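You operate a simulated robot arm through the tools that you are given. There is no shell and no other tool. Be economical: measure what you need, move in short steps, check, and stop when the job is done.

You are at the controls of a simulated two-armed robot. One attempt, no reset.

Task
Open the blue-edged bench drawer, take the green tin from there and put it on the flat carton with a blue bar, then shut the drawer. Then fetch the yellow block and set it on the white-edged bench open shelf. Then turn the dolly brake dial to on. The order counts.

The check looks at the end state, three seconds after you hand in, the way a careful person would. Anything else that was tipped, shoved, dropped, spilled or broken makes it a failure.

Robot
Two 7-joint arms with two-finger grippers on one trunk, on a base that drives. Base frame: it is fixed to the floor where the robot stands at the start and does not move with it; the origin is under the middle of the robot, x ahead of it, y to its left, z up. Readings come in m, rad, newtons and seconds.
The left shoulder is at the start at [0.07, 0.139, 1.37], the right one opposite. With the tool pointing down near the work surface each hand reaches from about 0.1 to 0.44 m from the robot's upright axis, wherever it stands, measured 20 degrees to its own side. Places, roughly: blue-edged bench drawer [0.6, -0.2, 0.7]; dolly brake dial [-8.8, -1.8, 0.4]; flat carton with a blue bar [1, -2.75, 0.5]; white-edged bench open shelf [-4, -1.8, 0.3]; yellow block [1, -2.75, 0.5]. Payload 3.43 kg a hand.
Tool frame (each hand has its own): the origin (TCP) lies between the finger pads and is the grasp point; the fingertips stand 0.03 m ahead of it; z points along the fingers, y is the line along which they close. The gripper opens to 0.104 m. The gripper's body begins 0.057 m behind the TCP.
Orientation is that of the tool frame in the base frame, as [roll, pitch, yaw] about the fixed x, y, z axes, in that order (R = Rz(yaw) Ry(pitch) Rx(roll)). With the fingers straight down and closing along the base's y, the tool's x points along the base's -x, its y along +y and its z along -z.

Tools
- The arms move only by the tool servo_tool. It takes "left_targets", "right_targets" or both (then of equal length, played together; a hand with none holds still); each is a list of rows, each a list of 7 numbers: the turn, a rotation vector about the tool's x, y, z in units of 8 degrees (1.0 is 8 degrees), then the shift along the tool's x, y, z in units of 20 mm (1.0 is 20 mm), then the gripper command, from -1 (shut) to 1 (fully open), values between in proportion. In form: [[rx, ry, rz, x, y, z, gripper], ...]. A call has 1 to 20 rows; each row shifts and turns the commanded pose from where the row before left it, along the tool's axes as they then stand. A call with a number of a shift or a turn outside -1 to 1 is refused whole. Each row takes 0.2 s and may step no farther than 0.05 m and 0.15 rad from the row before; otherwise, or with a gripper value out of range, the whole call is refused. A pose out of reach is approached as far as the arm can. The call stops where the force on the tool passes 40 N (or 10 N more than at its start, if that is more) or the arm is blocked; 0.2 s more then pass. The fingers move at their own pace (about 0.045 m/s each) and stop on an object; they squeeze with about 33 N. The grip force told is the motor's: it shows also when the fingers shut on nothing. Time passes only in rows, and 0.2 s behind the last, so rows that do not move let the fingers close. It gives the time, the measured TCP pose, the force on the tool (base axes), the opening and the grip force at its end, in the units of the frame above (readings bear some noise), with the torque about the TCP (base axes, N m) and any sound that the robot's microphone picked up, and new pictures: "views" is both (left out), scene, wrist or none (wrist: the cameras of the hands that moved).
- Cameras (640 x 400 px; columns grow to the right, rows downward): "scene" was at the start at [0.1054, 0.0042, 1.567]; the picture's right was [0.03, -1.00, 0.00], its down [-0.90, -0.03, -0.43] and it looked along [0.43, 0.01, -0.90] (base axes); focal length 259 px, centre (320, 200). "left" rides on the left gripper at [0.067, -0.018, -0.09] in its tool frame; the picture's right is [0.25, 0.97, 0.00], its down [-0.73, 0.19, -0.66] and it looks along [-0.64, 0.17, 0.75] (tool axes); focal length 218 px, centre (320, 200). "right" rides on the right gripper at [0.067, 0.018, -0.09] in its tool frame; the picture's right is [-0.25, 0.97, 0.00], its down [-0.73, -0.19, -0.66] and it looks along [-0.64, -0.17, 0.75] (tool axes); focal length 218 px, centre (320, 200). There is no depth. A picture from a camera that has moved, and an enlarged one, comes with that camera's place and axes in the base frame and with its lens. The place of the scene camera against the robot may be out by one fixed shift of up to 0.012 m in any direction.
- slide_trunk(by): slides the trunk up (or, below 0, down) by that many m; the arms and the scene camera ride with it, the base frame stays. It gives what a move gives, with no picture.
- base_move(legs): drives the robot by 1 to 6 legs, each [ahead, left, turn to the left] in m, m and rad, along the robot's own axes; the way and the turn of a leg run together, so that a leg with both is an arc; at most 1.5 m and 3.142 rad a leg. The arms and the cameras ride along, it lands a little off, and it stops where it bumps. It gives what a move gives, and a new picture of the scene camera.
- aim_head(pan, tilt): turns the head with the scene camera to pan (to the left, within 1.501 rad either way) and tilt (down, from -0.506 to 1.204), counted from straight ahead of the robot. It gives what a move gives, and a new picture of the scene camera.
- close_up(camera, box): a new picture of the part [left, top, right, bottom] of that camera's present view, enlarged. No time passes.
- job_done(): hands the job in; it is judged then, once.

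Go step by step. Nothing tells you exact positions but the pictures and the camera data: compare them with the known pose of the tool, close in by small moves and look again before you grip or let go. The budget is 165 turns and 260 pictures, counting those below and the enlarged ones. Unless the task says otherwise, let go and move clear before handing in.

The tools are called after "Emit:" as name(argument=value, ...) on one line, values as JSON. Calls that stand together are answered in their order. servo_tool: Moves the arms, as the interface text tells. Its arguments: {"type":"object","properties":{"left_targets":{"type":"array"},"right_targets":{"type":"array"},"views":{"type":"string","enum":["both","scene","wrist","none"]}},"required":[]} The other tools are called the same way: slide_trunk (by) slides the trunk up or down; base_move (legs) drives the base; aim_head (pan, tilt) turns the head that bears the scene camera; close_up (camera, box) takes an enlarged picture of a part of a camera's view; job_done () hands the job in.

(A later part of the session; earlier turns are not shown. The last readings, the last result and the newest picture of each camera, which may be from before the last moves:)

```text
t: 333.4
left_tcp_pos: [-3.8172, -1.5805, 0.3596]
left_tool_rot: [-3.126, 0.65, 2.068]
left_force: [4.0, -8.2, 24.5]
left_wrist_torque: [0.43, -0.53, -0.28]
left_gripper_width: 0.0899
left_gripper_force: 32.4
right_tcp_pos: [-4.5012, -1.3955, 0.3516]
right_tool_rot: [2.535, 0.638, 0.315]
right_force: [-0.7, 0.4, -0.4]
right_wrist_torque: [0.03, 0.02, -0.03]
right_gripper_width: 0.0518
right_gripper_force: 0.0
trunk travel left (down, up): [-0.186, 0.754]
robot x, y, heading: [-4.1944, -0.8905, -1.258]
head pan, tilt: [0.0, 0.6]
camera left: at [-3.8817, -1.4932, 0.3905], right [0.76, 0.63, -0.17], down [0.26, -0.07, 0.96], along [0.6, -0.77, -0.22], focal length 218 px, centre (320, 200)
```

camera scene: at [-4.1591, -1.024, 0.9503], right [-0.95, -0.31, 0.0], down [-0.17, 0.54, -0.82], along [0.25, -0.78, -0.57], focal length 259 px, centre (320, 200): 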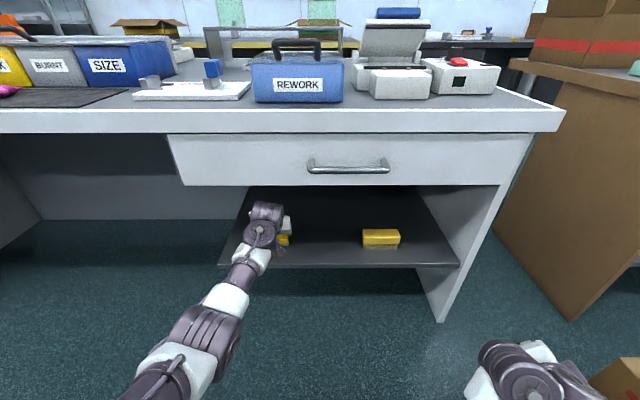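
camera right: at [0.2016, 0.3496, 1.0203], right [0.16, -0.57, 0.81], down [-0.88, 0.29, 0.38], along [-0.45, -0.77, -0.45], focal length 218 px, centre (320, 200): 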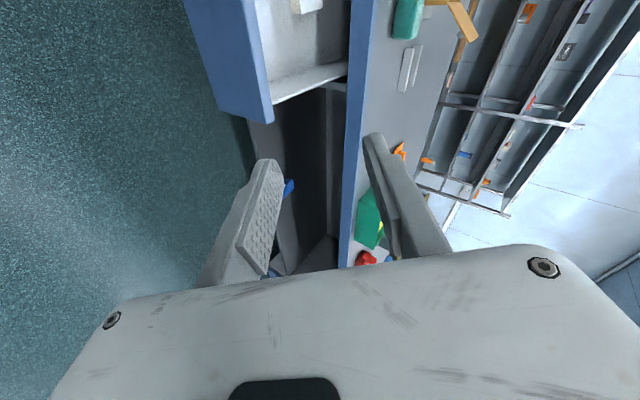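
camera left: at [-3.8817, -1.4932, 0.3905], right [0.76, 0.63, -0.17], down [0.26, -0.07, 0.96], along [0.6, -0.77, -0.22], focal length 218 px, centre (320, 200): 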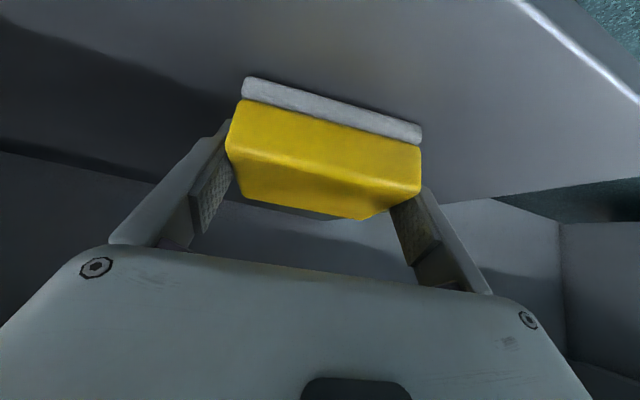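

It's pivoting flat. A bit more, then release.

Emit:
servo_tool(left_targets=[[0, 0, 0, 0.08, 0, 0.1, -1], [0, 0, 0, 0.06, 0, 0.08, -1]], views="wrist")

```text
t: 334.0
left_tcp_pos: [-3.8178, -1.5819, 0.3569]
left_tool_rot: [-3.127, 0.655, 2.066]
left_force: [2.8, -3.0, 28.9]
left_wrist_torque: [0.67, -1.03, -0.13]
left_gripper_width: 0.0897
left_gripper_force: 33.1
right_tcp_pos: [-4.5015, -1.395, 0.351]
right_tool_rot: [2.536, 0.635, 0.316]
right_force: [-0.3, 0.2, -0.4]
right_wrist_torque: [-0.01, 0.01, 0.0]
right_gripper_width: 0.0519
right_gripper_force: 0.1
trunk travel left (down, up): [-0.186, 0.754]
robot x, y, heading: [-4.195, -0.8943, -1.255]
head pan, tilt: [0.0, 0.6]
camera left: at [-3.8817, -1.4929, 0.3869], right [0.76, 0.63, -0.16], down [0.26, -0.06, 0.96], along [0.59, -0.77, -0.21], focal length 218 px, centre (320, 200)
```

left: 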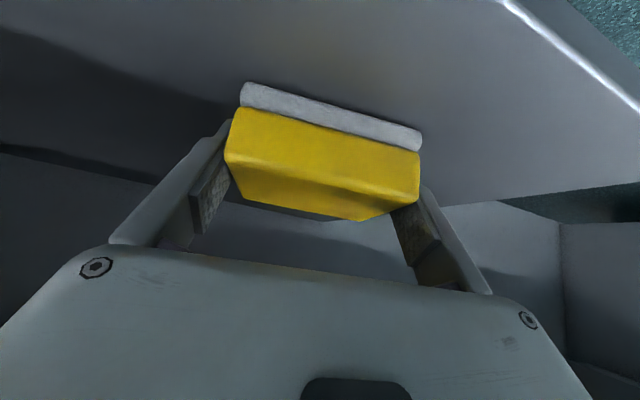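

Now easing pressure slightly and opening.

Emit:
servo_tool(left_targets=[[0, 0, 0, -0.06, 0, -0.08, -1], [0, 0, 0, 0, 0, 0, 0.75], [0, 0, 0, 0, 0, 0, 0.85], [0, 0, 0, 0, 0, 0, 1], [0, 0, 0, 0, 0, 0, 1]], views="wrist")

```text
t: 335.2
left_tcp_pos: [-3.8183, -1.5806, 0.3572]
left_tool_rot: [-3.128, 0.652, 2.063]
left_force: [-9.1, -6.8, 24.1]
left_wrist_torque: [0.0, -0.84, -0.4]
left_gripper_width: 0.0937
left_gripper_force: 0.0
right_tcp_pos: [-4.5023, -1.3955, 0.3507]
right_tool_rot: [2.536, 0.633, 0.316]
right_force: [-0.4, 1.0, -0.4]
right_wrist_torque: [0.0, 0.01, -0.01]
right_gripper_width: 0.0521
right_gripper_force: 0.2
trunk travel left (down, up): [-0.186, 0.754]
robot x, y, heading: [-4.1976, -0.8915, -1.258]
head pan, tilt: [0.0, 0.6]
camera left: at [-3.8834, -1.4931, 0.3876], right [0.76, 0.63, -0.16], down [0.26, -0.07, 0.96], along [0.59, -0.78, -0.22], focal length 218 px, centre (320, 200)
```

left: 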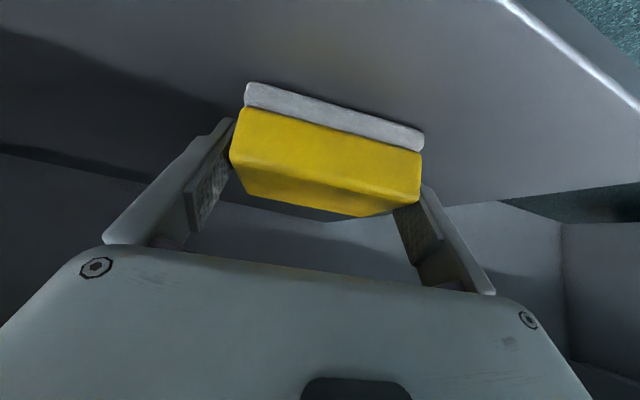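

Fingertips press on the shelf; lifting slightly while opening fully.

Emit:
servo_tool(left_targets=[[0, 0, 0, -0.12, 0, -0.16, 0.85], [0, 0, 0, -0.12, 0, -0.16, 0.95], [0, 0, 0, -0.06, 0, -0.08, 1], [0, 0, 0, 0, 0, 0, 1], [0, 0, 0, 0, 0, 0, 1]], views="wrist")

```text
t: 336.4
left_tcp_pos: [-3.8151, -1.5787, 0.36]
left_tool_rot: [-3.129, 0.642, 2.069]
left_force: [0.1, 0.5, 1.0]
left_wrist_torque: [-0.03, 0.02, 0.01]
left_gripper_width: 0.1038
left_gripper_force: 0.1
right_tcp_pos: [-4.4998, -1.3946, 0.3514]
right_tool_rot: [2.542, 0.637, 0.32]
right_force: [0.7, 0.0, 0.4]
right_wrist_torque: [-0.03, 0.03, -0.01]
right_gripper_width: 0.0519
right_gripper_force: 0.0
trunk travel left (down, up): [-0.186, 0.754]
robot x, y, heading: [-4.1962, -0.8916, -1.254]
head pan, tilt: [0.0, 0.6]
camera left: at [-3.8797, -1.4915, 0.3918], right [0.76, 0.63, -0.16], down [0.27, -0.07, 0.96], along [0.6, -0.77, -0.23], focal length 218 px, centre (320, 200)
```

left: 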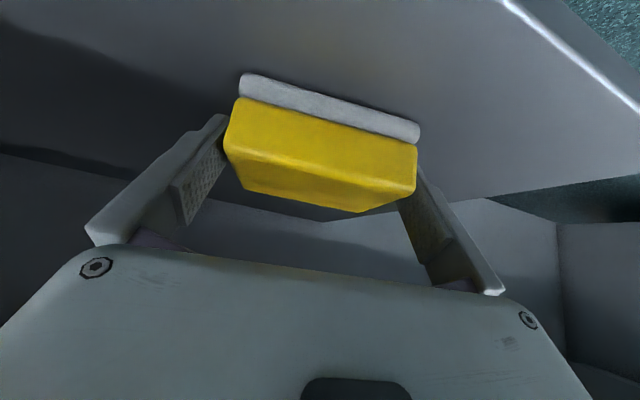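

The block is released on the shelf. I'll centre by 4 mm, withdraw along the fingers, and back out.

Emit:
servo_tool(left_targets=[[0, 0, 0, 0, 0.2, 0, 1], [0, 0, 0, 0, 0, -1, 1], [0, 0, 0, 0, 0, -1, 1], [0, 0, 0, 0, 0, -0.6, 1]], views="wrist")

Emit:
base_move(legs=[[-0.4, 0, 0]])

Emit:
close_up(camera="scene", box=[200, 130, 440, 280])

```text
t: 337.4
left_tcp_pos: [-3.827, -1.5509, 0.4028]
left_tool_rot: [-3.128, 0.644, 2.068]
left_force: [1.4, -0.3, 0.3]
left_wrist_torque: [0.01, 0.0, 0.02]
left_gripper_width: 0.1039
left_gripper_force: 0.2
right_tcp_pos: [-4.5004, -1.3966, 0.3499]
right_tool_rot: [2.543, 0.638, 0.32]
right_force: [-0.2, 0.5, 0.2]
right_wrist_torque: [-0.01, -0.04, 0.01]
right_gripper_width: 0.052
right_gripper_force: 0.0
trunk travel left (down, up): [-0.186, 0.754]
robot x, y, heading: [-4.1959, -0.8968, -1.259]
head pan, tilt: [0.0, 0.6]
camera left: at [-3.8921, -1.4635, 0.4333], right [0.76, 0.63, -0.16], down [0.27, -0.07, 0.96], along [0.59, -0.77, -0.22], focal length 218 px, centre (320, 200)
```

left: 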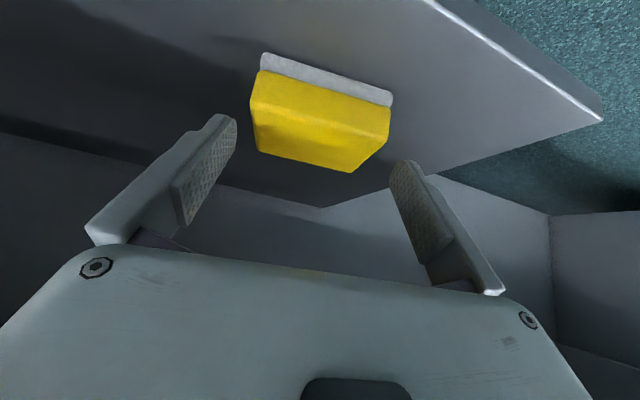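

```text
t: 339.9
left_tcp_pos: [-3.9528, -1.1683, 0.4012]
left_tool_rot: [-3.128, 0.644, 2.065]
left_force: [-0.1, -0.9, 0.3]
left_wrist_torque: [0.01, 0.02, -0.02]
left_gripper_width: 0.104
left_gripper_force: 0.1
right_tcp_pos: [-4.6258, -1.0117, 0.3494]
right_tool_rot: [2.542, 0.638, 0.318]
right_force: [-1.0, -0.5, 0.4]
right_wrist_torque: [-0.02, -0.02, 0.04]
right_gripper_width: 0.052
right_gripper_force: 0.2
trunk travel left (down, up): [-0.186, 0.754]
robot x, y, heading: [-4.3187, -0.5088, -1.259]
head pan, tilt: [0.0, 0.6]
camera scene: at [-4.2833, -0.6404, 0.9283], right [-0.95, -0.31, 0.0], down [-0.17, 0.54, -0.82], along [0.25, -0.79, -0.57], focal length 259 px, centre (320, 200)
```

scene: 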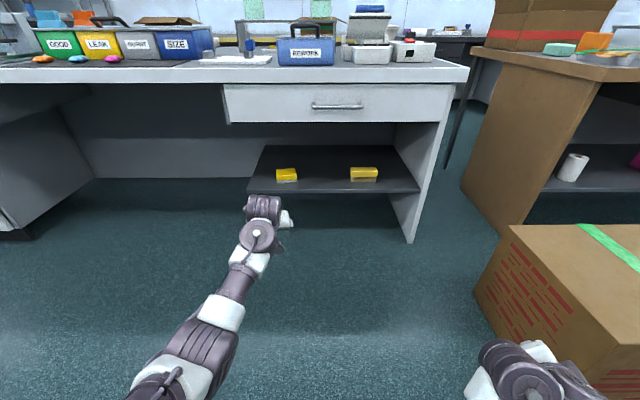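

```text
2.67 times, centred on (320, 205) of scene
camera zoom: at [-4.2833, -0.6404, 0.9283], right [-0.95, -0.31, 0.0], down [-0.17, 0.54, -0.82], along [0.25, -0.79, -0.57], focal length 692 px, centre (320, 187)
```

zoom: 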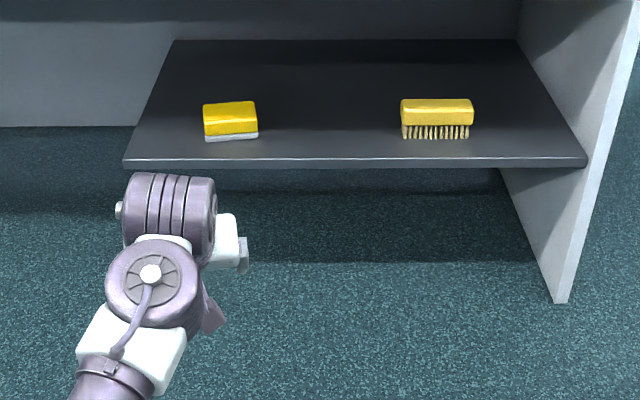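

The block sits flat on the open shelf. Next, the dolly's brake dial: raise the trunk, turn, and drive back along the lane.

Emit:
slide_trunk(by=0.4)

Emit:
base_move(legs=[[-0.05, 0, 0], [0, 0, -1.56], [1.4, 0, 0]])

```text
t: 343.7
left_tcp_pos: [-3.9522, -1.1685, 0.8012]
left_tool_rot: [-3.127, 0.644, 2.064]
left_force: [0.7, 0.0, 0.4]
left_wrist_torque: [0.0, -0.02, 0.03]
left_gripper_width: 0.104
left_gripper_force: 0.0
right_tcp_pos: [-4.6253, -1.0122, 0.7498]
right_tool_rot: [2.54, 0.637, 0.317]
right_force: [-0.1, -0.7, 0.5]
right_wrist_torque: [0.0, -0.03, 0.03]
right_gripper_width: 0.0519
right_gripper_force: 0.0
trunk travel left (down, up): [-0.586, 0.354]
robot x, y, heading: [-4.3195, -0.5114, -1.26]
head pan, tilt: [0.0, 0.6]
```

```text
t: 355.0
left_tcp_pos: [-6.2883, -1.3739, 0.8012]
left_tool_rot: [-3.127, 0.644, 0.559]
left_force: [0.8, 0.1, -0.5]
left_wrist_torque: [-0.01, 0.01, 0.02]
left_gripper_width: 0.104
left_gripper_force: 0.0
right_tcp_pos: [-6.1769, -0.6935, 0.7501]
right_tool_rot: [2.541, 0.635, -1.187]
right_force: [0.8, 0.2, 0.3]
right_wrist_torque: [0.02, 0.02, 0.02]
right_gripper_width: 0.0519
right_gripper_force: 0.1
trunk travel left (down, up): [-0.586, 0.354]
robot x, y, heading: [-5.6554, -0.9606, -2.763]
head pan, tilt: [0.0, 0.6]
camera scene: at [-5.7905, -1.0133, 1.3283], right [-0.37, 0.93, 0.0], down [0.53, 0.21, -0.82], along [-0.77, -0.3, -0.57], focal length 259 px, centre (320, 200)
```

scene: 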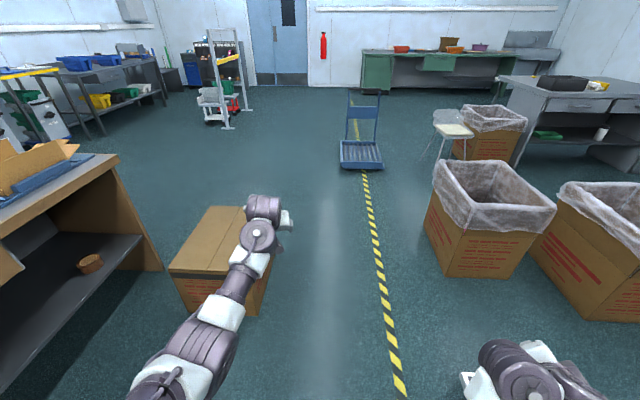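

The dolly is ahead. I'll zoom in to find the brake dial.

Emit:
close_up(camera="scene", box=[310, 80, 422, 180])

Emit:
base_move(legs=[[0.2, -0.12, 0], [1.3, 0, 0]])

Emit:
close_up(camera="scene", box=[280, 80, 460, 240])

```text
4.00 times, centred on (366, 130) of scene
camera zoom: at [-5.7905, -1.0133, 1.3283], right [-0.37, 0.93, 0.0], down [0.53, 0.21, -0.82], along [-0.77, -0.3, -0.57], focal length 1037 px, centre (136, 480)
```

zoom: 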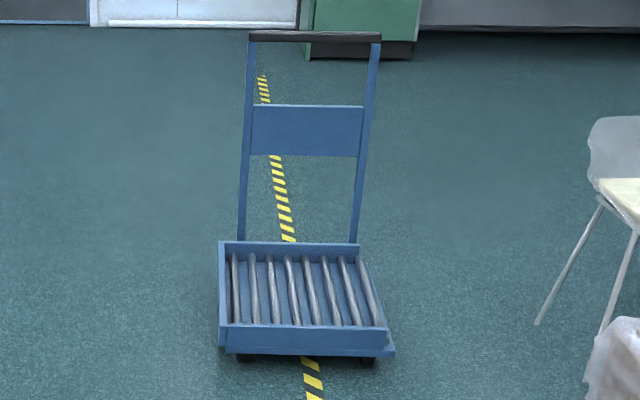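

```text
t: 363.0
left_tcp_pos: [-7.7596, -1.7801, 0.8014]
left_tool_rot: [-3.128, 0.643, 0.524]
left_force: [0.7, -0.3, -0.4]
left_wrist_torque: [0.01, -0.01, -0.02]
left_gripper_width: 0.1037
left_gripper_force: 0.1
right_tcp_pos: [-7.6241, -1.1036, 0.7503]
right_tool_rot: [2.541, 0.637, -1.224]
right_force: [0.1, -0.1, 0.5]
right_wrist_torque: [0.01, 0.01, 0.01]
right_gripper_width: 0.0523
right_gripper_force: 0.0
trunk travel left (down, up): [-0.586, 0.354]
robot x, y, heading: [-7.1135, -1.3944, -2.798]
head pan, tilt: [0.0, 0.6]
camera scene: at [-7.25, -1.4376, 1.3283], right [-0.34, 0.94, 0.0], down [0.53, 0.19, -0.82], along [-0.78, -0.28, -0.57], focal length 259 px, centre (320, 200)
```

scene: 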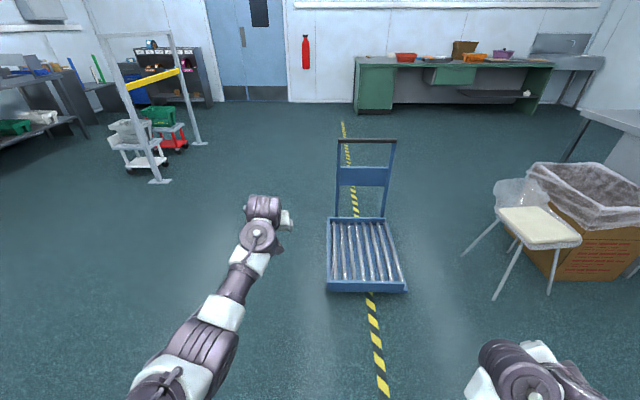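

```text
2.50 times, centred on (370, 160) of scene
camera zoom: at [-7.25, -1.4376, 1.3283], right [-0.34, 0.94, 0.0], down [0.53, 0.19, -0.82], along [-0.78, -0.28, -0.57], focal length 648 px, centre (195, 300)
```

zoom: 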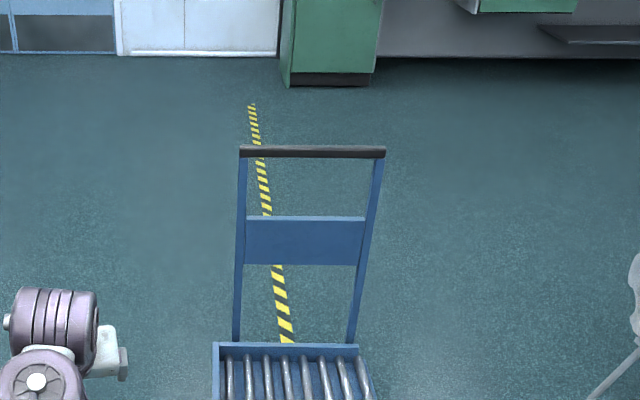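

No dial on this face, so it must be on the handle's far side. I'll pass the dolly on its left and turn around behind it.

Emit:
base_move(legs=[[0, 0.68, 0], [1.4, 0, 0], [1.4, 0, 0], [0, 0, 2.9]])

```text
t: 364.7
left_tcp_pos: [-7.7006, -1.9451, 0.8003]
left_tool_rot: [-3.121, 0.643, 0.529]
left_force: [0.4, 0.2, -0.5]
left_wrist_torque: [0.06, 0.06, -0.07]
left_gripper_width: 0.1037
left_gripper_force: 0.1
right_tcp_pos: [-7.5636, -1.2699, 0.7513]
right_tool_rot: [2.543, 0.644, -1.221]
right_force: [1.5, -0.7, 0.0]
right_wrist_torque: [0.04, -0.02, -0.04]
right_gripper_width: 0.0521
right_gripper_force: 0.2
trunk travel left (down, up): [-0.586, 0.354]
robot x, y, heading: [-7.0536, -1.5571, -2.798]
head pan, tilt: [0.0, 0.6]
stopped in leg 1: the robot was blocked; the commanded pose is now the measured one
camera scene: at [-7.1896, -1.6062, 1.3283], right [-0.34, 0.94, 0.0], down [0.53, 0.19, -0.82], along [-0.78, -0.28, -0.57], focal length 259 px, centre (320, 200)
```

scene: 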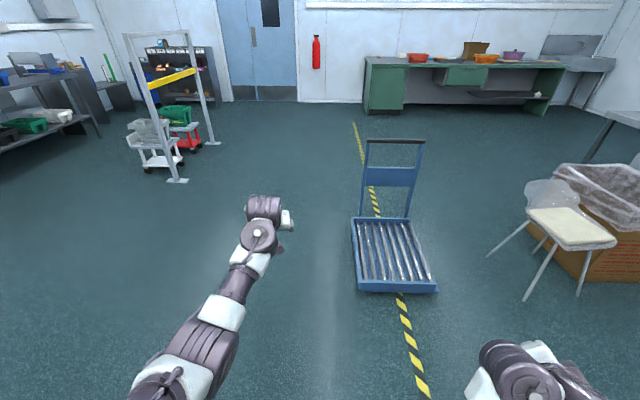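

The base touched something on the left, probably the floor box. I'll ease right a little and look left.

Emit:
base_move(legs=[[0, -0.06, 0]])

Emit:
aim_head(pan=1.45, tilt=0.9)

```text
t: 365.7
left_tcp_pos: [-7.7212, -1.886, 0.8019]
left_tool_rot: [-3.127, 0.644, 0.525]
left_force: [0.3, 0.2, -0.1]
left_wrist_torque: [-0.03, 0.02, 0.03]
left_gripper_width: 0.1043
left_gripper_force: 0.1
right_tcp_pos: [-7.585, -1.2091, 0.7491]
right_tool_rot: [2.543, 0.637, -1.222]
right_force: [-0.3, -0.4, -0.1]
right_wrist_torque: [-0.04, 0.02, -0.02]
right_gripper_width: 0.0518
right_gripper_force: 0.2
trunk travel left (down, up): [-0.586, 0.354]
robot x, y, heading: [-7.0793, -1.4995, -2.794]
head pan, tilt: [0.0, 0.6]
camera scene: at [-7.212, -1.5436, 1.3283], right [-0.34, 0.94, 0.0], down [0.53, 0.19, -0.82], along [-0.78, -0.28, -0.57], focal length 259 px, centre (320, 200)
```

scene: 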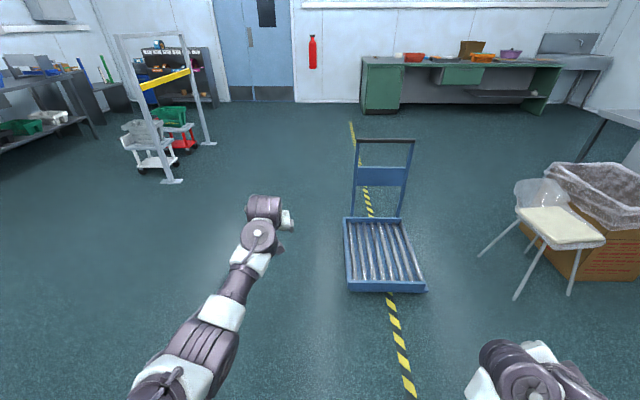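

```text
t: 367.2
left_tcp_pos: [-7.7204, -1.8872, 0.8011]
left_tool_rot: [-3.127, 0.644, 0.525]
left_force: [0.0, 0.2, 0.4]
left_wrist_torque: [-0.02, -0.03, 0.0]
left_gripper_width: 0.1038
left_gripper_force: 0.1
right_tcp_pos: [-7.5852, -1.2091, 0.7503]
right_tool_rot: [2.542, 0.638, -1.222]
right_force: [0.3, 0.1, -0.1]
right_wrist_torque: [-0.02, 0.0, -0.01]
right_gripper_width: 0.0519
right_gripper_force: 0.1
trunk travel left (down, up): [-0.586, 0.354]
robot x, y, heading: [-7.0756, -1.5018, -2.796]
head pan, tilt: [1.45, 0.901]
camera scene: at [-7.1116, -1.5886, 1.3036], right [-0.98, -0.22, 0.0], down [-0.17, 0.76, -0.62], along [0.14, -0.61, -0.78], focal length 259 px, centre (320, 200)
```

scene: 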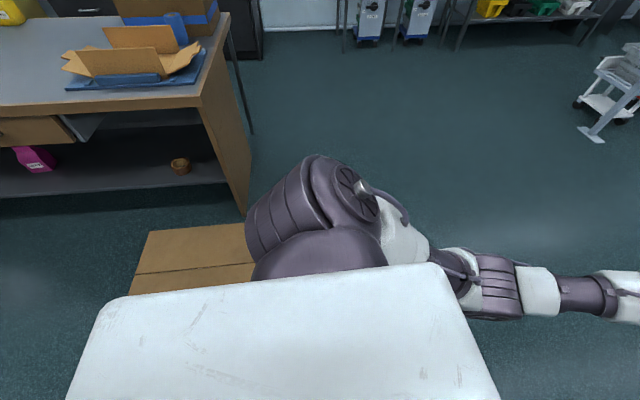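

The box looks undisturbed (orientation and place match). I'll go forward past it first, then left, and around the dolly.

Emit:
aim_head(pan=0.0, tilt=0.6)

Emit:
base_move(legs=[[0.38, 0, 0], [0, 0.6, 0], [1.3, 0, 0], [1.2, 0, 0], [0, 0, -3.0]])

```text
t: 368.8
left_tcp_pos: [-7.7209, -1.8859, 0.802]
left_tool_rot: [-3.126, 0.644, 0.523]
left_force: [0.5, 0.0, -0.3]
left_wrist_torque: [-0.01, -0.01, -0.03]
left_gripper_width: 0.1039
left_gripper_force: 0.1
right_tcp_pos: [-7.585, -1.2092, 0.7499]
right_tool_rot: [2.542, 0.638, -1.222]
right_force: [-0.2, 0.2, -0.9]
right_wrist_torque: [0.01, -0.01, -0.02]
right_gripper_width: 0.0519
right_gripper_force: 0.0
trunk travel left (down, up): [-0.586, 0.354]
robot x, y, heading: [-7.074, -1.4994, -2.799]
head pan, tilt: [0.0, 0.6]
camera scene: at [-7.2115, -1.5448, 1.3283], right [-0.34, 0.94, 0.0], down [0.53, 0.19, -0.82], along [-0.78, -0.28, -0.57], focal length 259 px, centre (320, 200)
```

scene: 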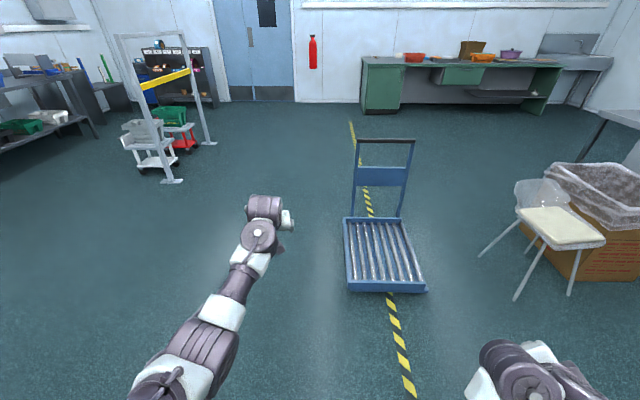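

```text
t: 393.0
left_tcp_pos: [-9.0591, -2.5202, 0.8009]
left_tool_rot: [-3.126, 0.644, -2.416]
left_force: [0.2, -0.5, 0.9]
left_wrist_torque: [0.0, -0.02, 0.01]
left_gripper_width: 0.1039
left_gripper_force: 0.0
right_tcp_pos: [-9.057, -3.21, 0.7506]
right_tool_rot: [2.542, 0.638, 2.12]
right_force: [0.0, -0.3, -0.2]
right_wrist_torque: [-0.01, -0.01, -0.01]
right_gripper_width: 0.052
right_gripper_force: 0.0
trunk travel left (down, up): [-0.586, 0.354]
robot x, y, heading: [-9.6152, -3.0293, 0.544]
head pan, tilt: [0.0, 0.6]
camera scene: at [-9.5022, -2.9545, 1.3283], right [0.52, -0.85, 0.0], down [-0.48, -0.29, -0.82], along [0.71, 0.43, -0.57], focal length 259 px, centre (320, 200)
```

scene: 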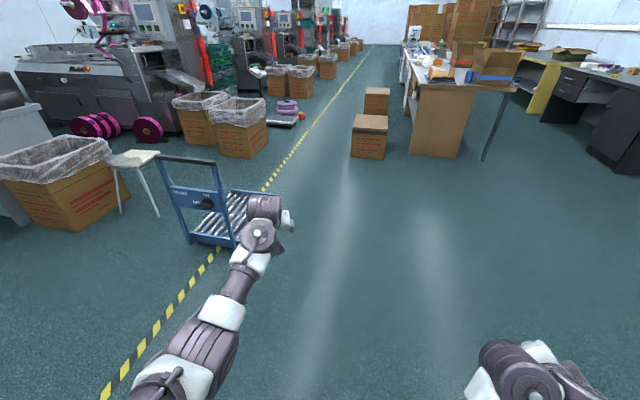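

Now I see the dial on the handle panel's rear face. Zooming in.

Emit:
close_up(camera="scene", box=[140, 140, 280, 250])

```text
3.64 times, centred on (210, 195) of scene
camera zoom: at [-9.5022, -2.9545, 1.3283], right [0.52, -0.85, 0.0], down [-0.48, -0.29, -0.82], along [0.71, 0.43, -0.57], focal length 943 px, centre (720, 218)
```

zoom: 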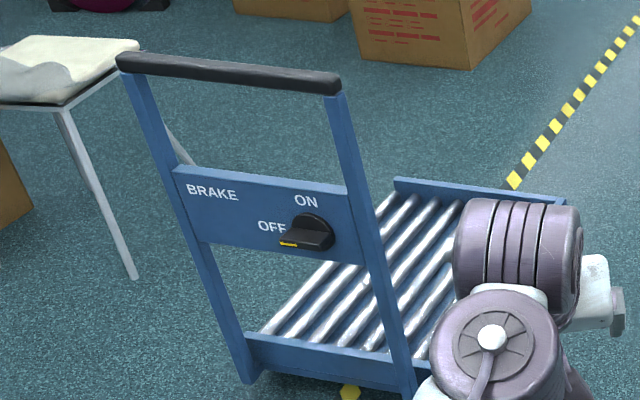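

The dial's pointer points left to OFF; ON is at the top, so it needs a 90° clockwise turn. I'll align the robot with the panel's normal and look from there.

Emit:
base_move(legs=[[-0.1, 0, 0], [0, 0, -0.24], [0.1, 0.82, 0]])

Emit:
close_up(camera="scene", box=[220, 100, 420, 240])

```text
t: 399.0
left_tcp_pos: [-9.1885, -1.9135, 0.8017]
left_tool_rot: [-3.126, 0.643, -2.657]
left_force: [-0.2, 1.1, -0.5]
left_wrist_torque: [0.05, -0.01, 0.02]
left_gripper_width: 0.1038
left_gripper_force: 0.0
right_tcp_pos: [-9.3513, -2.5843, 0.7499]
right_tool_rot: [2.544, 0.64, 1.88]
right_force: [-0.2, -0.5, -0.8]
right_wrist_torque: [0.01, 0.0, 0.0]
right_gripper_width: 0.0519
right_gripper_force: 0.1
trunk travel left (down, up): [-0.586, 0.354]
robot x, y, heading: [-9.8447, -2.2724, 0.305]
head pan, tilt: [0.0, 0.6]
camera scene: at [-9.7235, -2.2313, 1.3283], right [0.3, -0.95, 0.0], down [-0.54, -0.17, -0.82], along [0.79, 0.25, -0.57], focal length 259 px, centre (320, 200)
```

scene: 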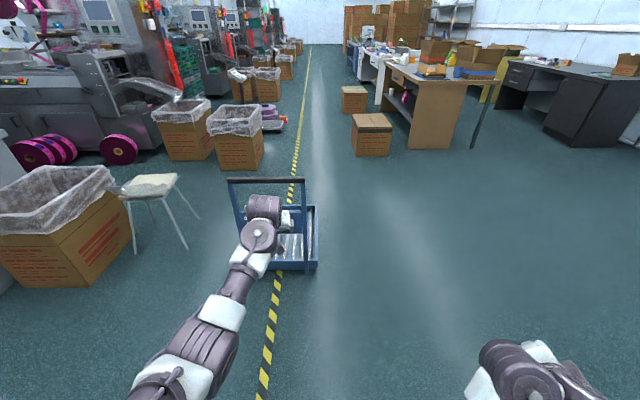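

```text
2.86 times, centred on (320, 170) of scene
camera zoom: at [-9.7235, -2.2313, 1.3283], right [0.3, -0.95, 0.0], down [-0.54, -0.17, -0.82], along [0.79, 0.25, -0.57], focal length 741 px, centre (320, 286)
```

zoom: 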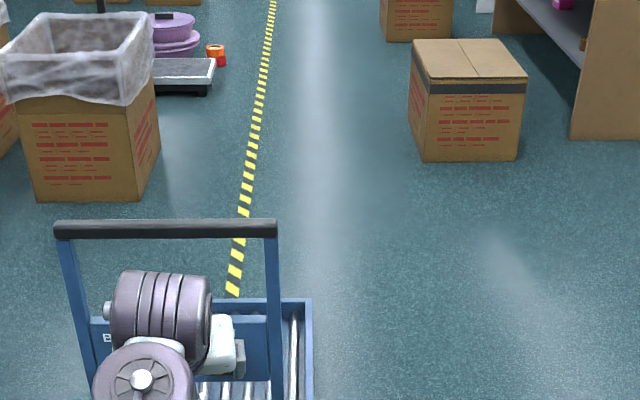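

My hand hides the dial. I'll back off and reorient the left hand: fingers horizontal, closing vertically.

Emit:
base_move(legs=[[-0.3, 0, 0]])

Emit:
servo_tool(left_targets=[[0, 0, -1, 0, 0, 0, 0], [0, 0, -1, 0, 0, 0, 0], [0, 0, -1, 0, 0, 0, 0], [0, 0, -1, 0, 0, 0, 0], [0, 0, -1, 0, 0, 0, 0], [0, 0, -1, 0, 0, 0, 0], [0, 0, -1, 0, 0, 0, 0], [0, 0, -1, 0, 0, 0, 0], [0, 0, -1, 0, 0, 0, 0], [0, 0, -1, 0, 0, 0, 0], [0, 0, -1, 0, 0, 0, 0], [0, 0, -0.25, 0, 0, 0, 0]], views="scene")

```text
t: 401.0
left_tcp_pos: [-9.4753, -2.0047, 0.8035]
left_tool_rot: [-3.125, 0.643, -2.657]
left_force: [-0.4, 0.1, -0.2]
left_wrist_torque: [-0.04, -0.02, 0.01]
left_gripper_width: 0.1039
left_gripper_force: 0.1
right_tcp_pos: [-9.6378, -2.6748, 0.7496]
right_tool_rot: [2.54, 0.64, 1.88]
right_force: [-0.2, -0.3, 0.2]
right_wrist_torque: [0.0, -0.02, -0.02]
right_gripper_width: 0.052
right_gripper_force: 0.1
trunk travel left (down, up): [-0.586, 0.354]
robot x, y, heading: [-10.1369, -2.3638, 0.303]
head pan, tilt: [0.0, 0.6]
camera scene: at [-10.0099, -2.3214, 1.3284], right [0.3, -0.95, 0.0], down [-0.54, -0.17, -0.83], along [0.79, 0.25, -0.56], focal length 259 px, centre (320, 200)
```

scene: 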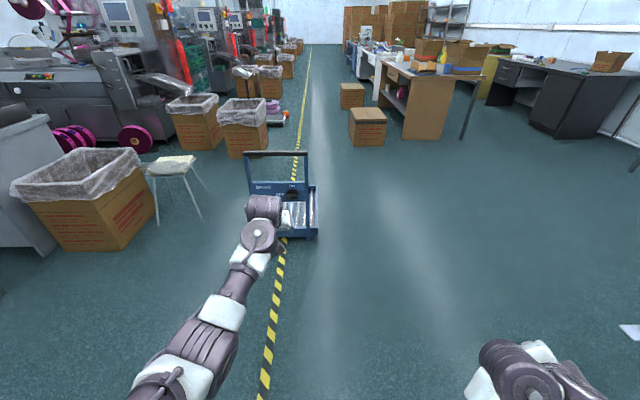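

```text
t: 403.6
left_tcp_pos: [-9.4734, -2.0041, 0.8025]
left_tool_rot: [-2.498, -0.011, -1.093]
left_force: [-0.7, 0.0, 0.0]
left_wrist_torque: [-0.04, 0.0, 0.0]
left_gripper_width: 0.0522
left_gripper_force: 0.0
right_tcp_pos: [-9.6373, -2.6754, 0.7511]
right_tool_rot: [2.543, 0.64, 1.88]
right_force: [0.0, 0.0, 0.1]
right_wrist_torque: [0.0, -0.02, -0.03]
right_gripper_width: 0.052
right_gripper_force: 0.1
trunk travel left (down, up): [-0.586, 0.354]
robot x, y, heading: [-10.1387, -2.3667, 0.299]
head pan, tilt: [0.0, 0.6]
camera scene: at [-10.0092, -2.3213, 1.3283], right [0.3, -0.95, 0.0], down [-0.54, -0.17, -0.82], along [0.79, 0.25, -0.57], focal length 259 px, centre (320, 200)
```

scene: 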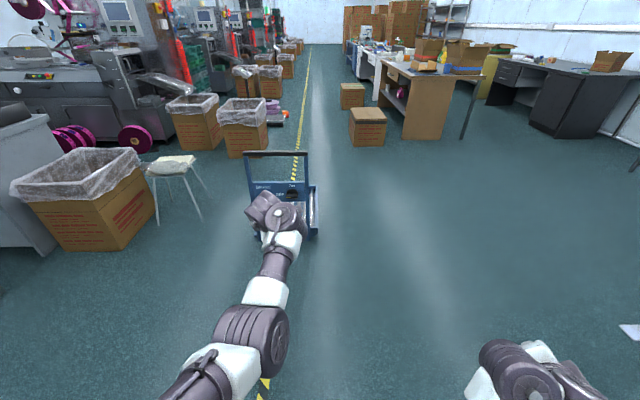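

Now pitching the fingers up to horizontal and matching the yaw to the panel.

Emit:
servo_tool(left_targets=[[1, 0, 0, 0, 0, 0, 0], [1, 0, 0, 0, 0, 0, 0], [1, 0, 0, 0, 0, 0, 0], [1, 0, 0, 0, 0, 0, 0], [1, 0, 0, 0, 0, 0, 0], [1, 0, 0, 0, 0, 0, 0], [0.64, 0, 0, 0, 0, 0, 0], [0, 0.65, 0, 0, 0, 0, 0], [0, 0.65, 0, 0, 0, 0, 0]], views="wrist")

Emit:
close_up(camera="scene", box=[220, 130, 340, 230])

```text
t: 405.8
left_tcp_pos: [-9.4719, -1.9824, 0.8231]
left_tool_rot: [-1.536, 0.015, -1.258]
left_force: [0.1, 0.0, -0.4]
left_wrist_torque: [0.01, -0.01, 0.01]
left_gripper_width: 0.0522
left_gripper_force: 0.0
right_tcp_pos: [-9.638, -2.6751, 0.7505]
right_tool_rot: [2.543, 0.641, 1.879]
right_force: [0.1, 0.3, 0.5]
right_wrist_torque: [0.0, -0.05, -0.02]
right_gripper_width: 0.0518
right_gripper_force: 0.0
trunk travel left (down, up): [-0.586, 0.354]
robot x, y, heading: [-10.1335, -2.3621, 0.303]
head pan, tilt: [0.0, 0.6]
stopped in row 9 (left hand): the arm was blocked; the commanded pose is now the measured one
camera left: at [-9.5356, -2.0732, 0.8358], right [0.11, -0.22, -0.97], down [-0.84, 0.5, -0.2], along [0.53, 0.84, -0.13], focal length 218 px, centre (320, 200)
```

left: 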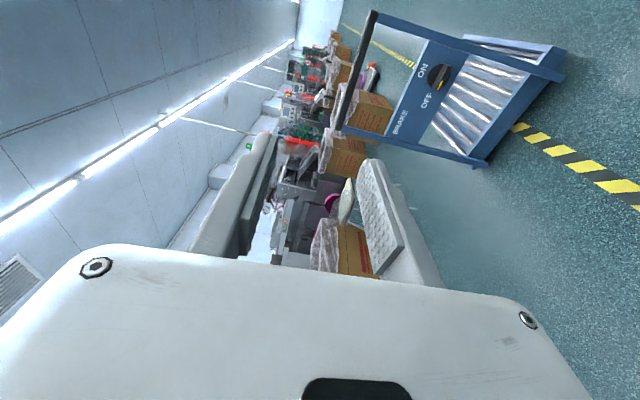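

```text
4.00 times, centred on (280, 180) of scene
camera zoom: at [-10.0093, -2.3211, 1.3283], right [0.3, -0.95, 0.0], down [-0.54, -0.17, -0.82], along [0.79, 0.25, -0.57], focal length 1037 px, centre (480, 280)
```

zoom: 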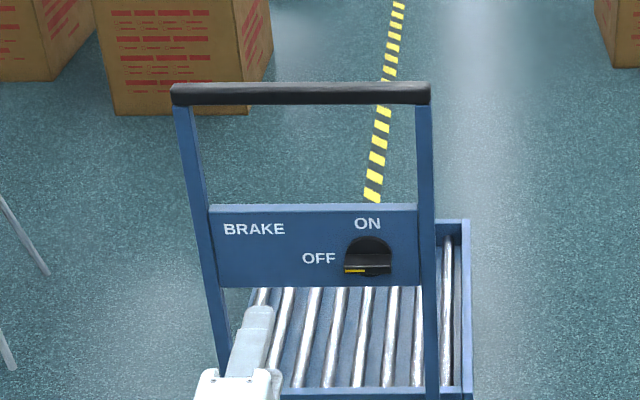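

Triangulated the dial at about (−8.763, −1.752, 0.436), directly in line with the hand. Lowering the trunk and approaching partway.

Emit:
slide_trunk(by=-0.387)

Emit:
base_move(legs=[[0.5, 0, 0]])

Emit:
servo_tool(left_targets=[[-0.25, 0, 0, 0, 0, 0, 0.4], [0, 0, 0, 0, 0, 0, 0.4]])

```text
t: 409.5
left_tcp_pos: [-9.4707, -1.9828, 0.4351]
left_tool_rot: [-1.536, 0.013, -1.26]
left_force: [-0.2, -0.8, -0.7]
left_wrist_torque: [0.0, -0.03, 0.03]
left_gripper_width: 0.0518
left_gripper_force: 0.0
right_tcp_pos: [-9.6365, -2.6758, 0.3626]
right_tool_rot: [2.543, 0.638, 1.879]
right_force: [0.4, 0.3, 0.2]
right_wrist_torque: [0.03, 0.0, 0.0]
right_gripper_width: 0.0521
right_gripper_force: 0.0
trunk travel left (down, up): [-0.199, 0.741]
robot x, y, heading: [-10.1317, -2.3636, 0.303]
head pan, tilt: [0.0, 0.6]
```

```text
t: 412.5
left_tcp_pos: [-8.9927, -1.8366, 0.4335]
left_tool_rot: [-1.535, 0.013, -1.262]
left_force: [-0.3, -0.2, 0.3]
left_wrist_torque: [-0.03, 0.0, -0.04]
left_gripper_width: 0.0521
left_gripper_force: 0.0
right_tcp_pos: [-9.1616, -2.5285, 0.3636]
right_tool_rot: [2.541, 0.64, 1.876]
right_force: [0.9, -0.1, 0.2]
right_wrist_torque: [0.03, 0.0, -0.03]
right_gripper_width: 0.0523
right_gripper_force: 0.0
trunk travel left (down, up): [-0.199, 0.741]
robot x, y, heading: [-9.6557, -2.2156, 0.298]
head pan, tilt: [0.0, 0.6]
camera scene: at [-9.5316, -2.1734, 0.9413], right [0.29, -0.96, 0.0], down [-0.54, -0.17, -0.82], along [0.79, 0.24, -0.57], focal length 259 px, centre (320, 200)
```

scene: 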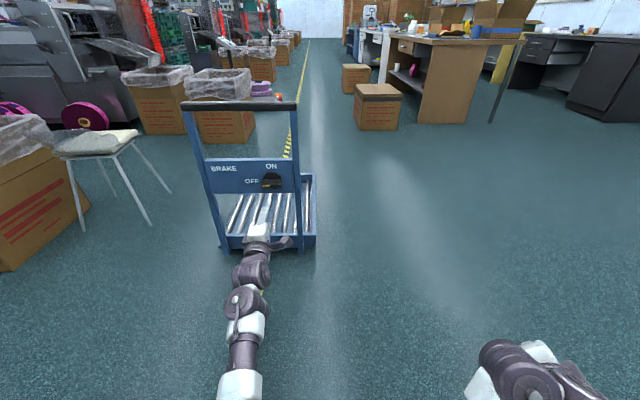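

```text
t: 413.1
left_tcp_pos: [-8.9944, -1.8334, 0.4339]
left_tool_rot: [-1.573, 0.021, -1.259]
left_force: [0.3, -0.8, -0.4]
left_wrist_torque: [0.02, -0.03, -0.02]
left_gripper_width: 0.0727
left_gripper_force: 0.0
right_tcp_pos: [-9.1605, -2.5283, 0.3631]
right_tool_rot: [2.544, 0.638, 1.875]
right_force: [0.1, 0.3, 0.1]
right_wrist_torque: [0.02, 0.02, 0.02]
right_gripper_width: 0.0519
right_gripper_force: 0.1
trunk travel left (down, up): [-0.199, 0.741]
robot x, y, heading: [-9.6592, -2.2162, 0.301]
head pan, tilt: [0.0, 0.6]
camera scene: at [-9.5317, -2.1734, 0.9413], right [0.29, -0.96, 0.0], down [-0.54, -0.17, -0.82], along [0.79, 0.24, -0.57], focal length 259 px, centre (320, 200)
camera left: at [-9.0576, -1.9243, 0.4501], right [0.07, -0.22, -0.97], down [-0.85, 0.5, -0.17], along [0.52, 0.84, -0.15], focal length 218 px, centre (320, 200)
```

scene: 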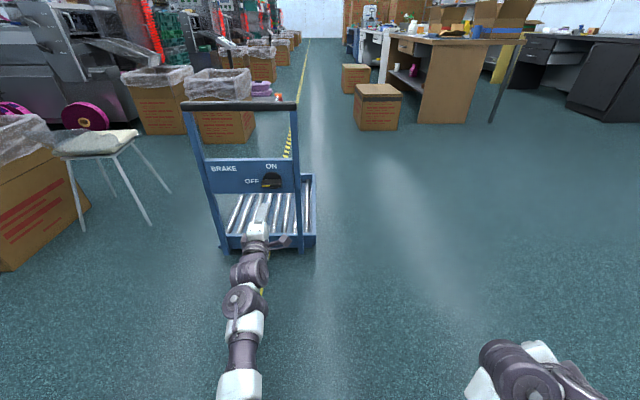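
left: 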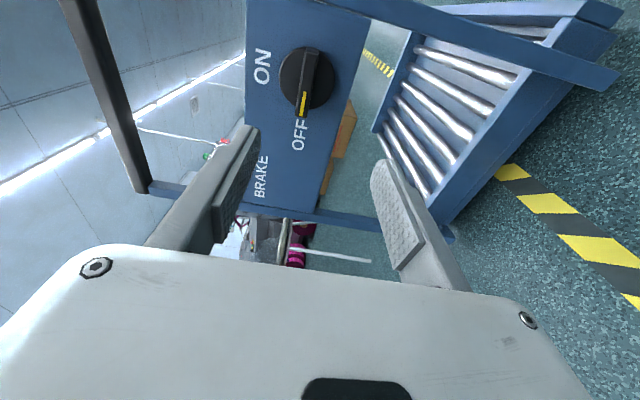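

The wrist view shows the knob with its bar horizontal, pointer at OFF. It's ~1.7 cm above the tool axis and ~0.24 m ahead; I'll raise and approach.

Emit:
slide_trunk(by=0.016)

Emit:
base_move(legs=[[0.13, 0.005, 0]])

Emit:
servo_tool(left_targets=[[0, 0, 0, 0, 0, 0, 0.2]], views="wrist")

```text
t: 413.7
left_tcp_pos: [-8.9929, -1.8327, 0.4499]
left_tool_rot: [-1.571, 0.02, -1.26]
left_force: [0.1, 0.1, 0.0]
left_wrist_torque: [0.0, 0.01, 0.0]
left_gripper_width: 0.0726
left_gripper_force: 0.1
right_tcp_pos: [-9.1611, -2.5288, 0.3794]
right_tool_rot: [2.543, 0.638, 1.875]
right_force: [0.0, 0.3, 0.5]
right_wrist_torque: [0.04, -0.02, -0.01]
right_gripper_width: 0.0519
right_gripper_force: 0.0
trunk travel left (down, up): [-0.215, 0.725]
robot x, y, heading: [-9.6585, -2.2161, 0.297]
head pan, tilt: [0.0, 0.6]
```

```text
t: 415.0
left_tcp_pos: [-8.8695, -1.7902, 0.4508]
left_tool_rot: [-1.573, 0.02, -1.262]
left_force: [0.5, -0.1, 0.8]
left_wrist_torque: [0.02, 0.02, 0.03]
left_gripper_width: 0.0728
left_gripper_force: 0.0
right_tcp_pos: [-9.0389, -2.4861, 0.3797]
right_tool_rot: [2.545, 0.639, 1.874]
right_force: [-0.5, 0.1, -0.6]
right_wrist_torque: [-0.01, 0.0, 0.02]
right_gripper_width: 0.0521
right_gripper_force: 0.0
trunk travel left (down, up): [-0.215, 0.725]
robot x, y, heading: [-9.5344, -2.1715, 0.3]
head pan, tilt: [0.0, 0.6]
camera scene: at [-9.4082, -2.1303, 0.9573], right [0.29, -0.96, 0.0], down [-0.54, -0.17, -0.82], along [0.79, 0.24, -0.57], focal length 259 px, centre (320, 200)
```

scene: 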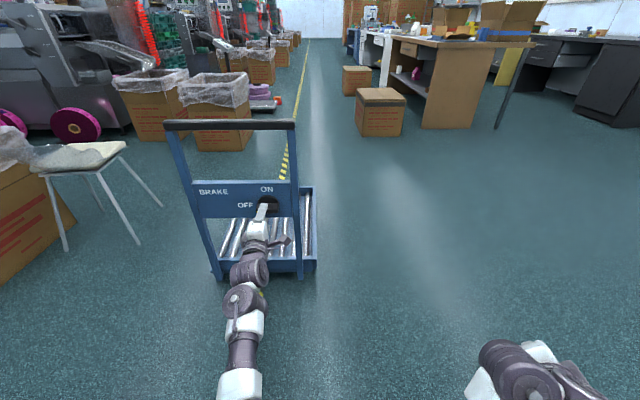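

```text
t: 415.4
left_tcp_pos: [-8.8695, -1.7894, 0.4516]
left_tool_rot: [-1.568, 0.02, -1.26]
left_force: [0.4, -0.2, 0.0]
left_wrist_torque: [-0.04, -0.02, 0.01]
left_gripper_width: 0.0622
left_gripper_force: 0.1
right_tcp_pos: [-9.0377, -2.4854, 0.3795]
right_tool_rot: [2.544, 0.638, 1.877]
right_force: [0.1, -0.7, 0.7]
right_wrist_torque: [-0.02, 0.0, -0.01]
right_gripper_width: 0.0519
right_gripper_force: 0.1
trunk travel left (down, up): [-0.215, 0.725]
robot x, y, heading: [-9.5325, -2.1765, 0.297]
head pan, tilt: [0.0, 0.6]
camera left: at [-8.9335, -1.8805, 0.4676], right [0.07, -0.22, -0.97], down [-0.85, 0.5, -0.18], along [0.52, 0.84, -0.15], focal length 218 px, centre (320, 200)
```

left: 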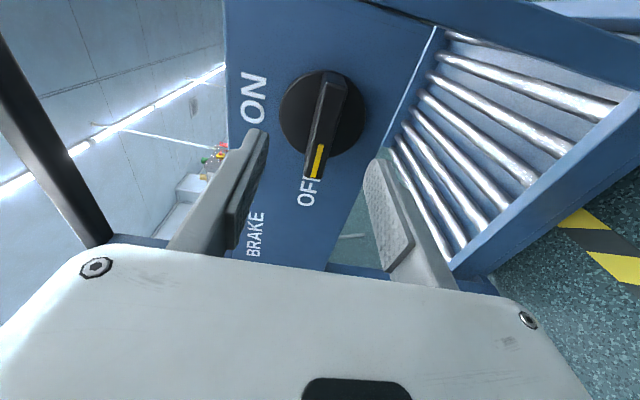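

The knob is nearly centred; its bar front is ~7.5 cm ahead. I'll nudge and advance 6 cm with the arm, then check.

Emit:
servo_tool(left_targets=[[0, 0, 0, -0.2, 0.2, 0.6, 0.2], [0, 0, 0, 0, 0, 0.8, 0.2], [0, 0, 0, 0, 0, 0.8, 0.2]], views="wrist")

```text
t: 416.2
left_tcp_pos: [-8.8279, -1.7738, 0.4478]
left_tool_rot: [-1.571, 0.019, -1.26]
left_force: [0.9, 0.3, -0.9]
left_wrist_torque: [0.0, 0.0, -0.01]
left_gripper_width: 0.062
left_gripper_force: 0.1
right_tcp_pos: [-9.0384, -2.486, 0.3788]
right_tool_rot: [2.543, 0.638, 1.875]
right_force: [0.3, 0.5, 0.6]
right_wrist_torque: [0.01, -0.02, 0.0]
right_gripper_width: 0.0518
right_gripper_force: 0.1
trunk travel left (down, up): [-0.215, 0.725]
robot x, y, heading: [-9.5348, -2.1735, 0.302]
head pan, tilt: [0.0, 0.6]
camera left: at [-8.8922, -1.8644, 0.4636], right [0.07, -0.22, -0.97], down [-0.85, 0.5, -0.18], along [0.52, 0.84, -0.15], focal length 218 px, centre (320, 200)
```

left: 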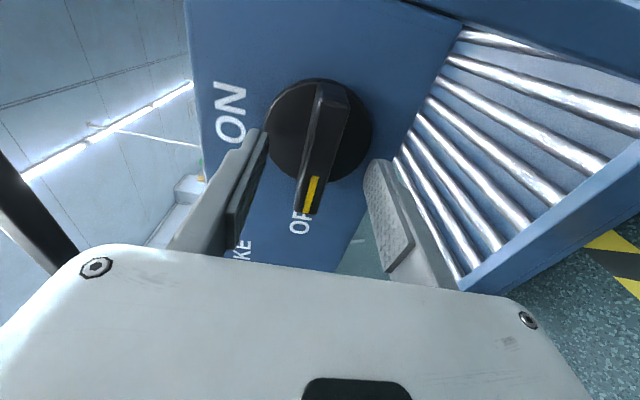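

The bar is centred, ~4.3 cm ahead of the TCP, disc face ~7 cm. Advancing 3.4 cm.

Emit:
servo_tool(left_targets=[[0, 0, 0, 0, 0, 0.85, 0.2], [0, 0, 0, 0, 0, 0.85, 0.2]], views="wrist")

```text
t: 416.8
left_tcp_pos: [-8.7969, -1.7631, 0.4473]
left_tool_rot: [-1.57, 0.021, -1.259]
left_force: [0.2, -0.2, 0.7]
left_wrist_torque: [-0.01, 0.01, -0.01]
left_gripper_width: 0.0625
left_gripper_force: 0.0
right_tcp_pos: [-9.038, -2.4858, 0.3794]
right_tool_rot: [2.544, 0.637, 1.874]
right_force: [-0.2, 0.5, -0.7]
right_wrist_torque: [0.0, 0.0, -0.02]
right_gripper_width: 0.052
right_gripper_force: 0.1
trunk travel left (down, up): [-0.215, 0.725]
robot x, y, heading: [-9.5352, -2.1719, 0.299]
head pan, tilt: [0.0, 0.6]
camera left: at [-8.8599, -1.8536, 0.4629], right [0.07, -0.22, -0.97], down [-0.85, 0.5, -0.18], along [0.52, 0.84, -0.15], focal length 218 px, centre (320, 200)
```

left: 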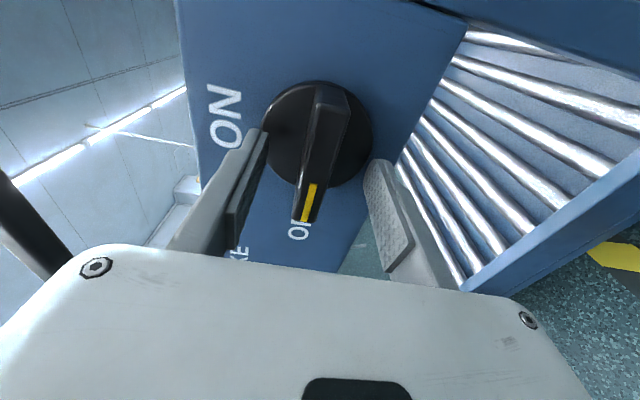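

The view barely changed although the hand advanced: the fingertips had reached the disc and rolled the free dolly ~3 cm. I'll back off slightly, centre on the knob (right 14 mm, up 5 mm), then grip and later pull the dolly back by that amount.

Emit:
servo_tool(left_targets=[[0, 0, 0, 0, 0, -0.25, 0.2], [0, 0, 0, 0.7, -0.25, 0, 0.2], [0, 0, 0, 0, 0, 0, 0.2]], views="both")

```text
t: 417.6
left_tcp_pos: [-8.7976, -1.7768, 0.4508]
left_tool_rot: [-1.568, 0.019, -1.26]
left_force: [0.7, 0.4, -0.2]
left_wrist_torque: [-0.06, 0.0, -0.02]
left_gripper_width: 0.0624
left_gripper_force: 0.1
right_tcp_pos: [-9.0387, -2.4865, 0.3792]
right_tool_rot: [2.542, 0.639, 1.875]
right_force: [-0.1, 0.3, 0.7]
right_wrist_torque: [-0.01, 0.0, 0.01]
right_gripper_width: 0.0519
right_gripper_force: 0.2
trunk travel left (down, up): [-0.215, 0.725]
robot x, y, heading: [-9.535, -2.1725, 0.295]
head pan, tilt: [0.0, 0.6]
camera scene: at [-9.4083, -2.1303, 0.9573], right [0.29, -0.96, 0.0], down [-0.54, -0.17, -0.82], along [0.79, 0.24, -0.57], focal length 259 px, centre (320, 200)
camera left: at [-8.8616, -1.8689, 0.4678], right [0.07, -0.22, -0.97], down [-0.85, 0.5, -0.18], along [0.52, 0.84, -0.15], focal length 218 px, centre (320, 200)
```

scene: 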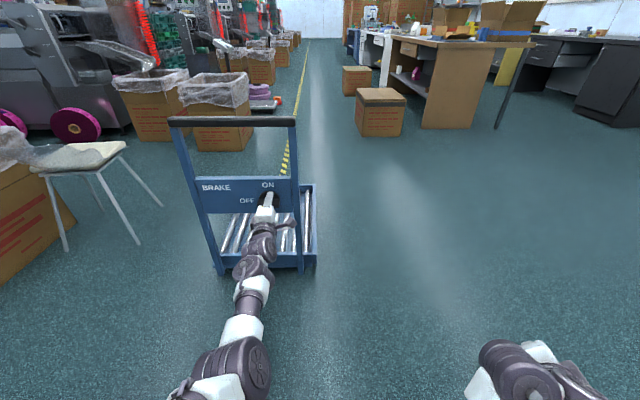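
left: 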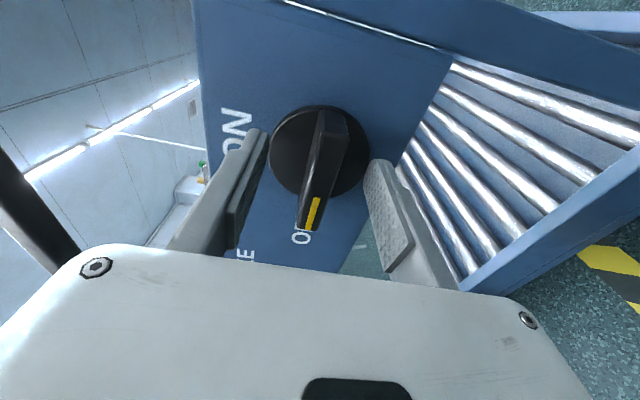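

Now the knob is centred between the fingers with the tips just short of the disc. Closing on the bar.

Emit:
servo_tool(left_targets=[[0, 0, 0, 0, 0, 0, -0.2], [0, 0, 0, 0, 0, 0, -0.6], [0, 0, 0, 0, 0, 0, -1], [0, 0, 0, 0, 0, 0, -1], [0, 0, 0, 0, 0, 0, -1]], views="wrist")

```text
t: 418.8
left_tcp_pos: [-8.798, -1.7772, 0.4501]
left_tool_rot: [-1.573, 0.02, -1.262]
left_force: [-0.4, -1.9, -5.8]
left_wrist_torque: [-0.16, -0.03, -0.03]
left_gripper_width: 0.016
left_gripper_force: 45.0
right_tcp_pos: [-9.0378, -2.485, 0.3799]
right_tool_rot: [2.543, 0.639, 1.876]
right_force: [0.5, -0.5, -0.2]
right_wrist_torque: [-0.02, -0.02, -0.01]
right_gripper_width: 0.0517
right_gripper_force: 0.1
trunk travel left (down, up): [-0.215, 0.725]
robot x, y, heading: [-9.5346, -2.1705, 0.296]
head pan, tilt: [0.0, 0.6]
camera left: at [-8.8616, -1.8688, 0.4662], right [0.07, -0.22, -0.97], down [-0.85, 0.5, -0.18], along [0.52, 0.84, -0.16], focal length 218 px, centre (320, 200)
```

left: 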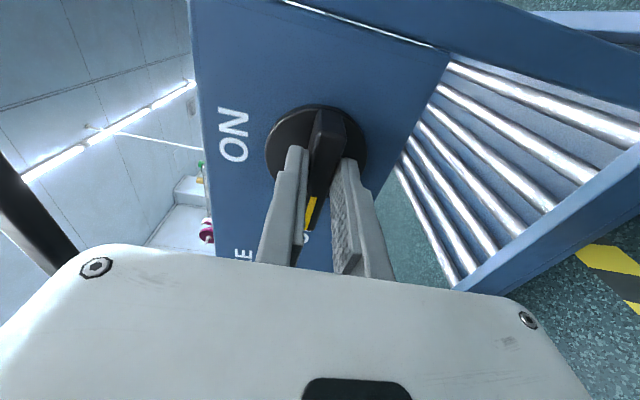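

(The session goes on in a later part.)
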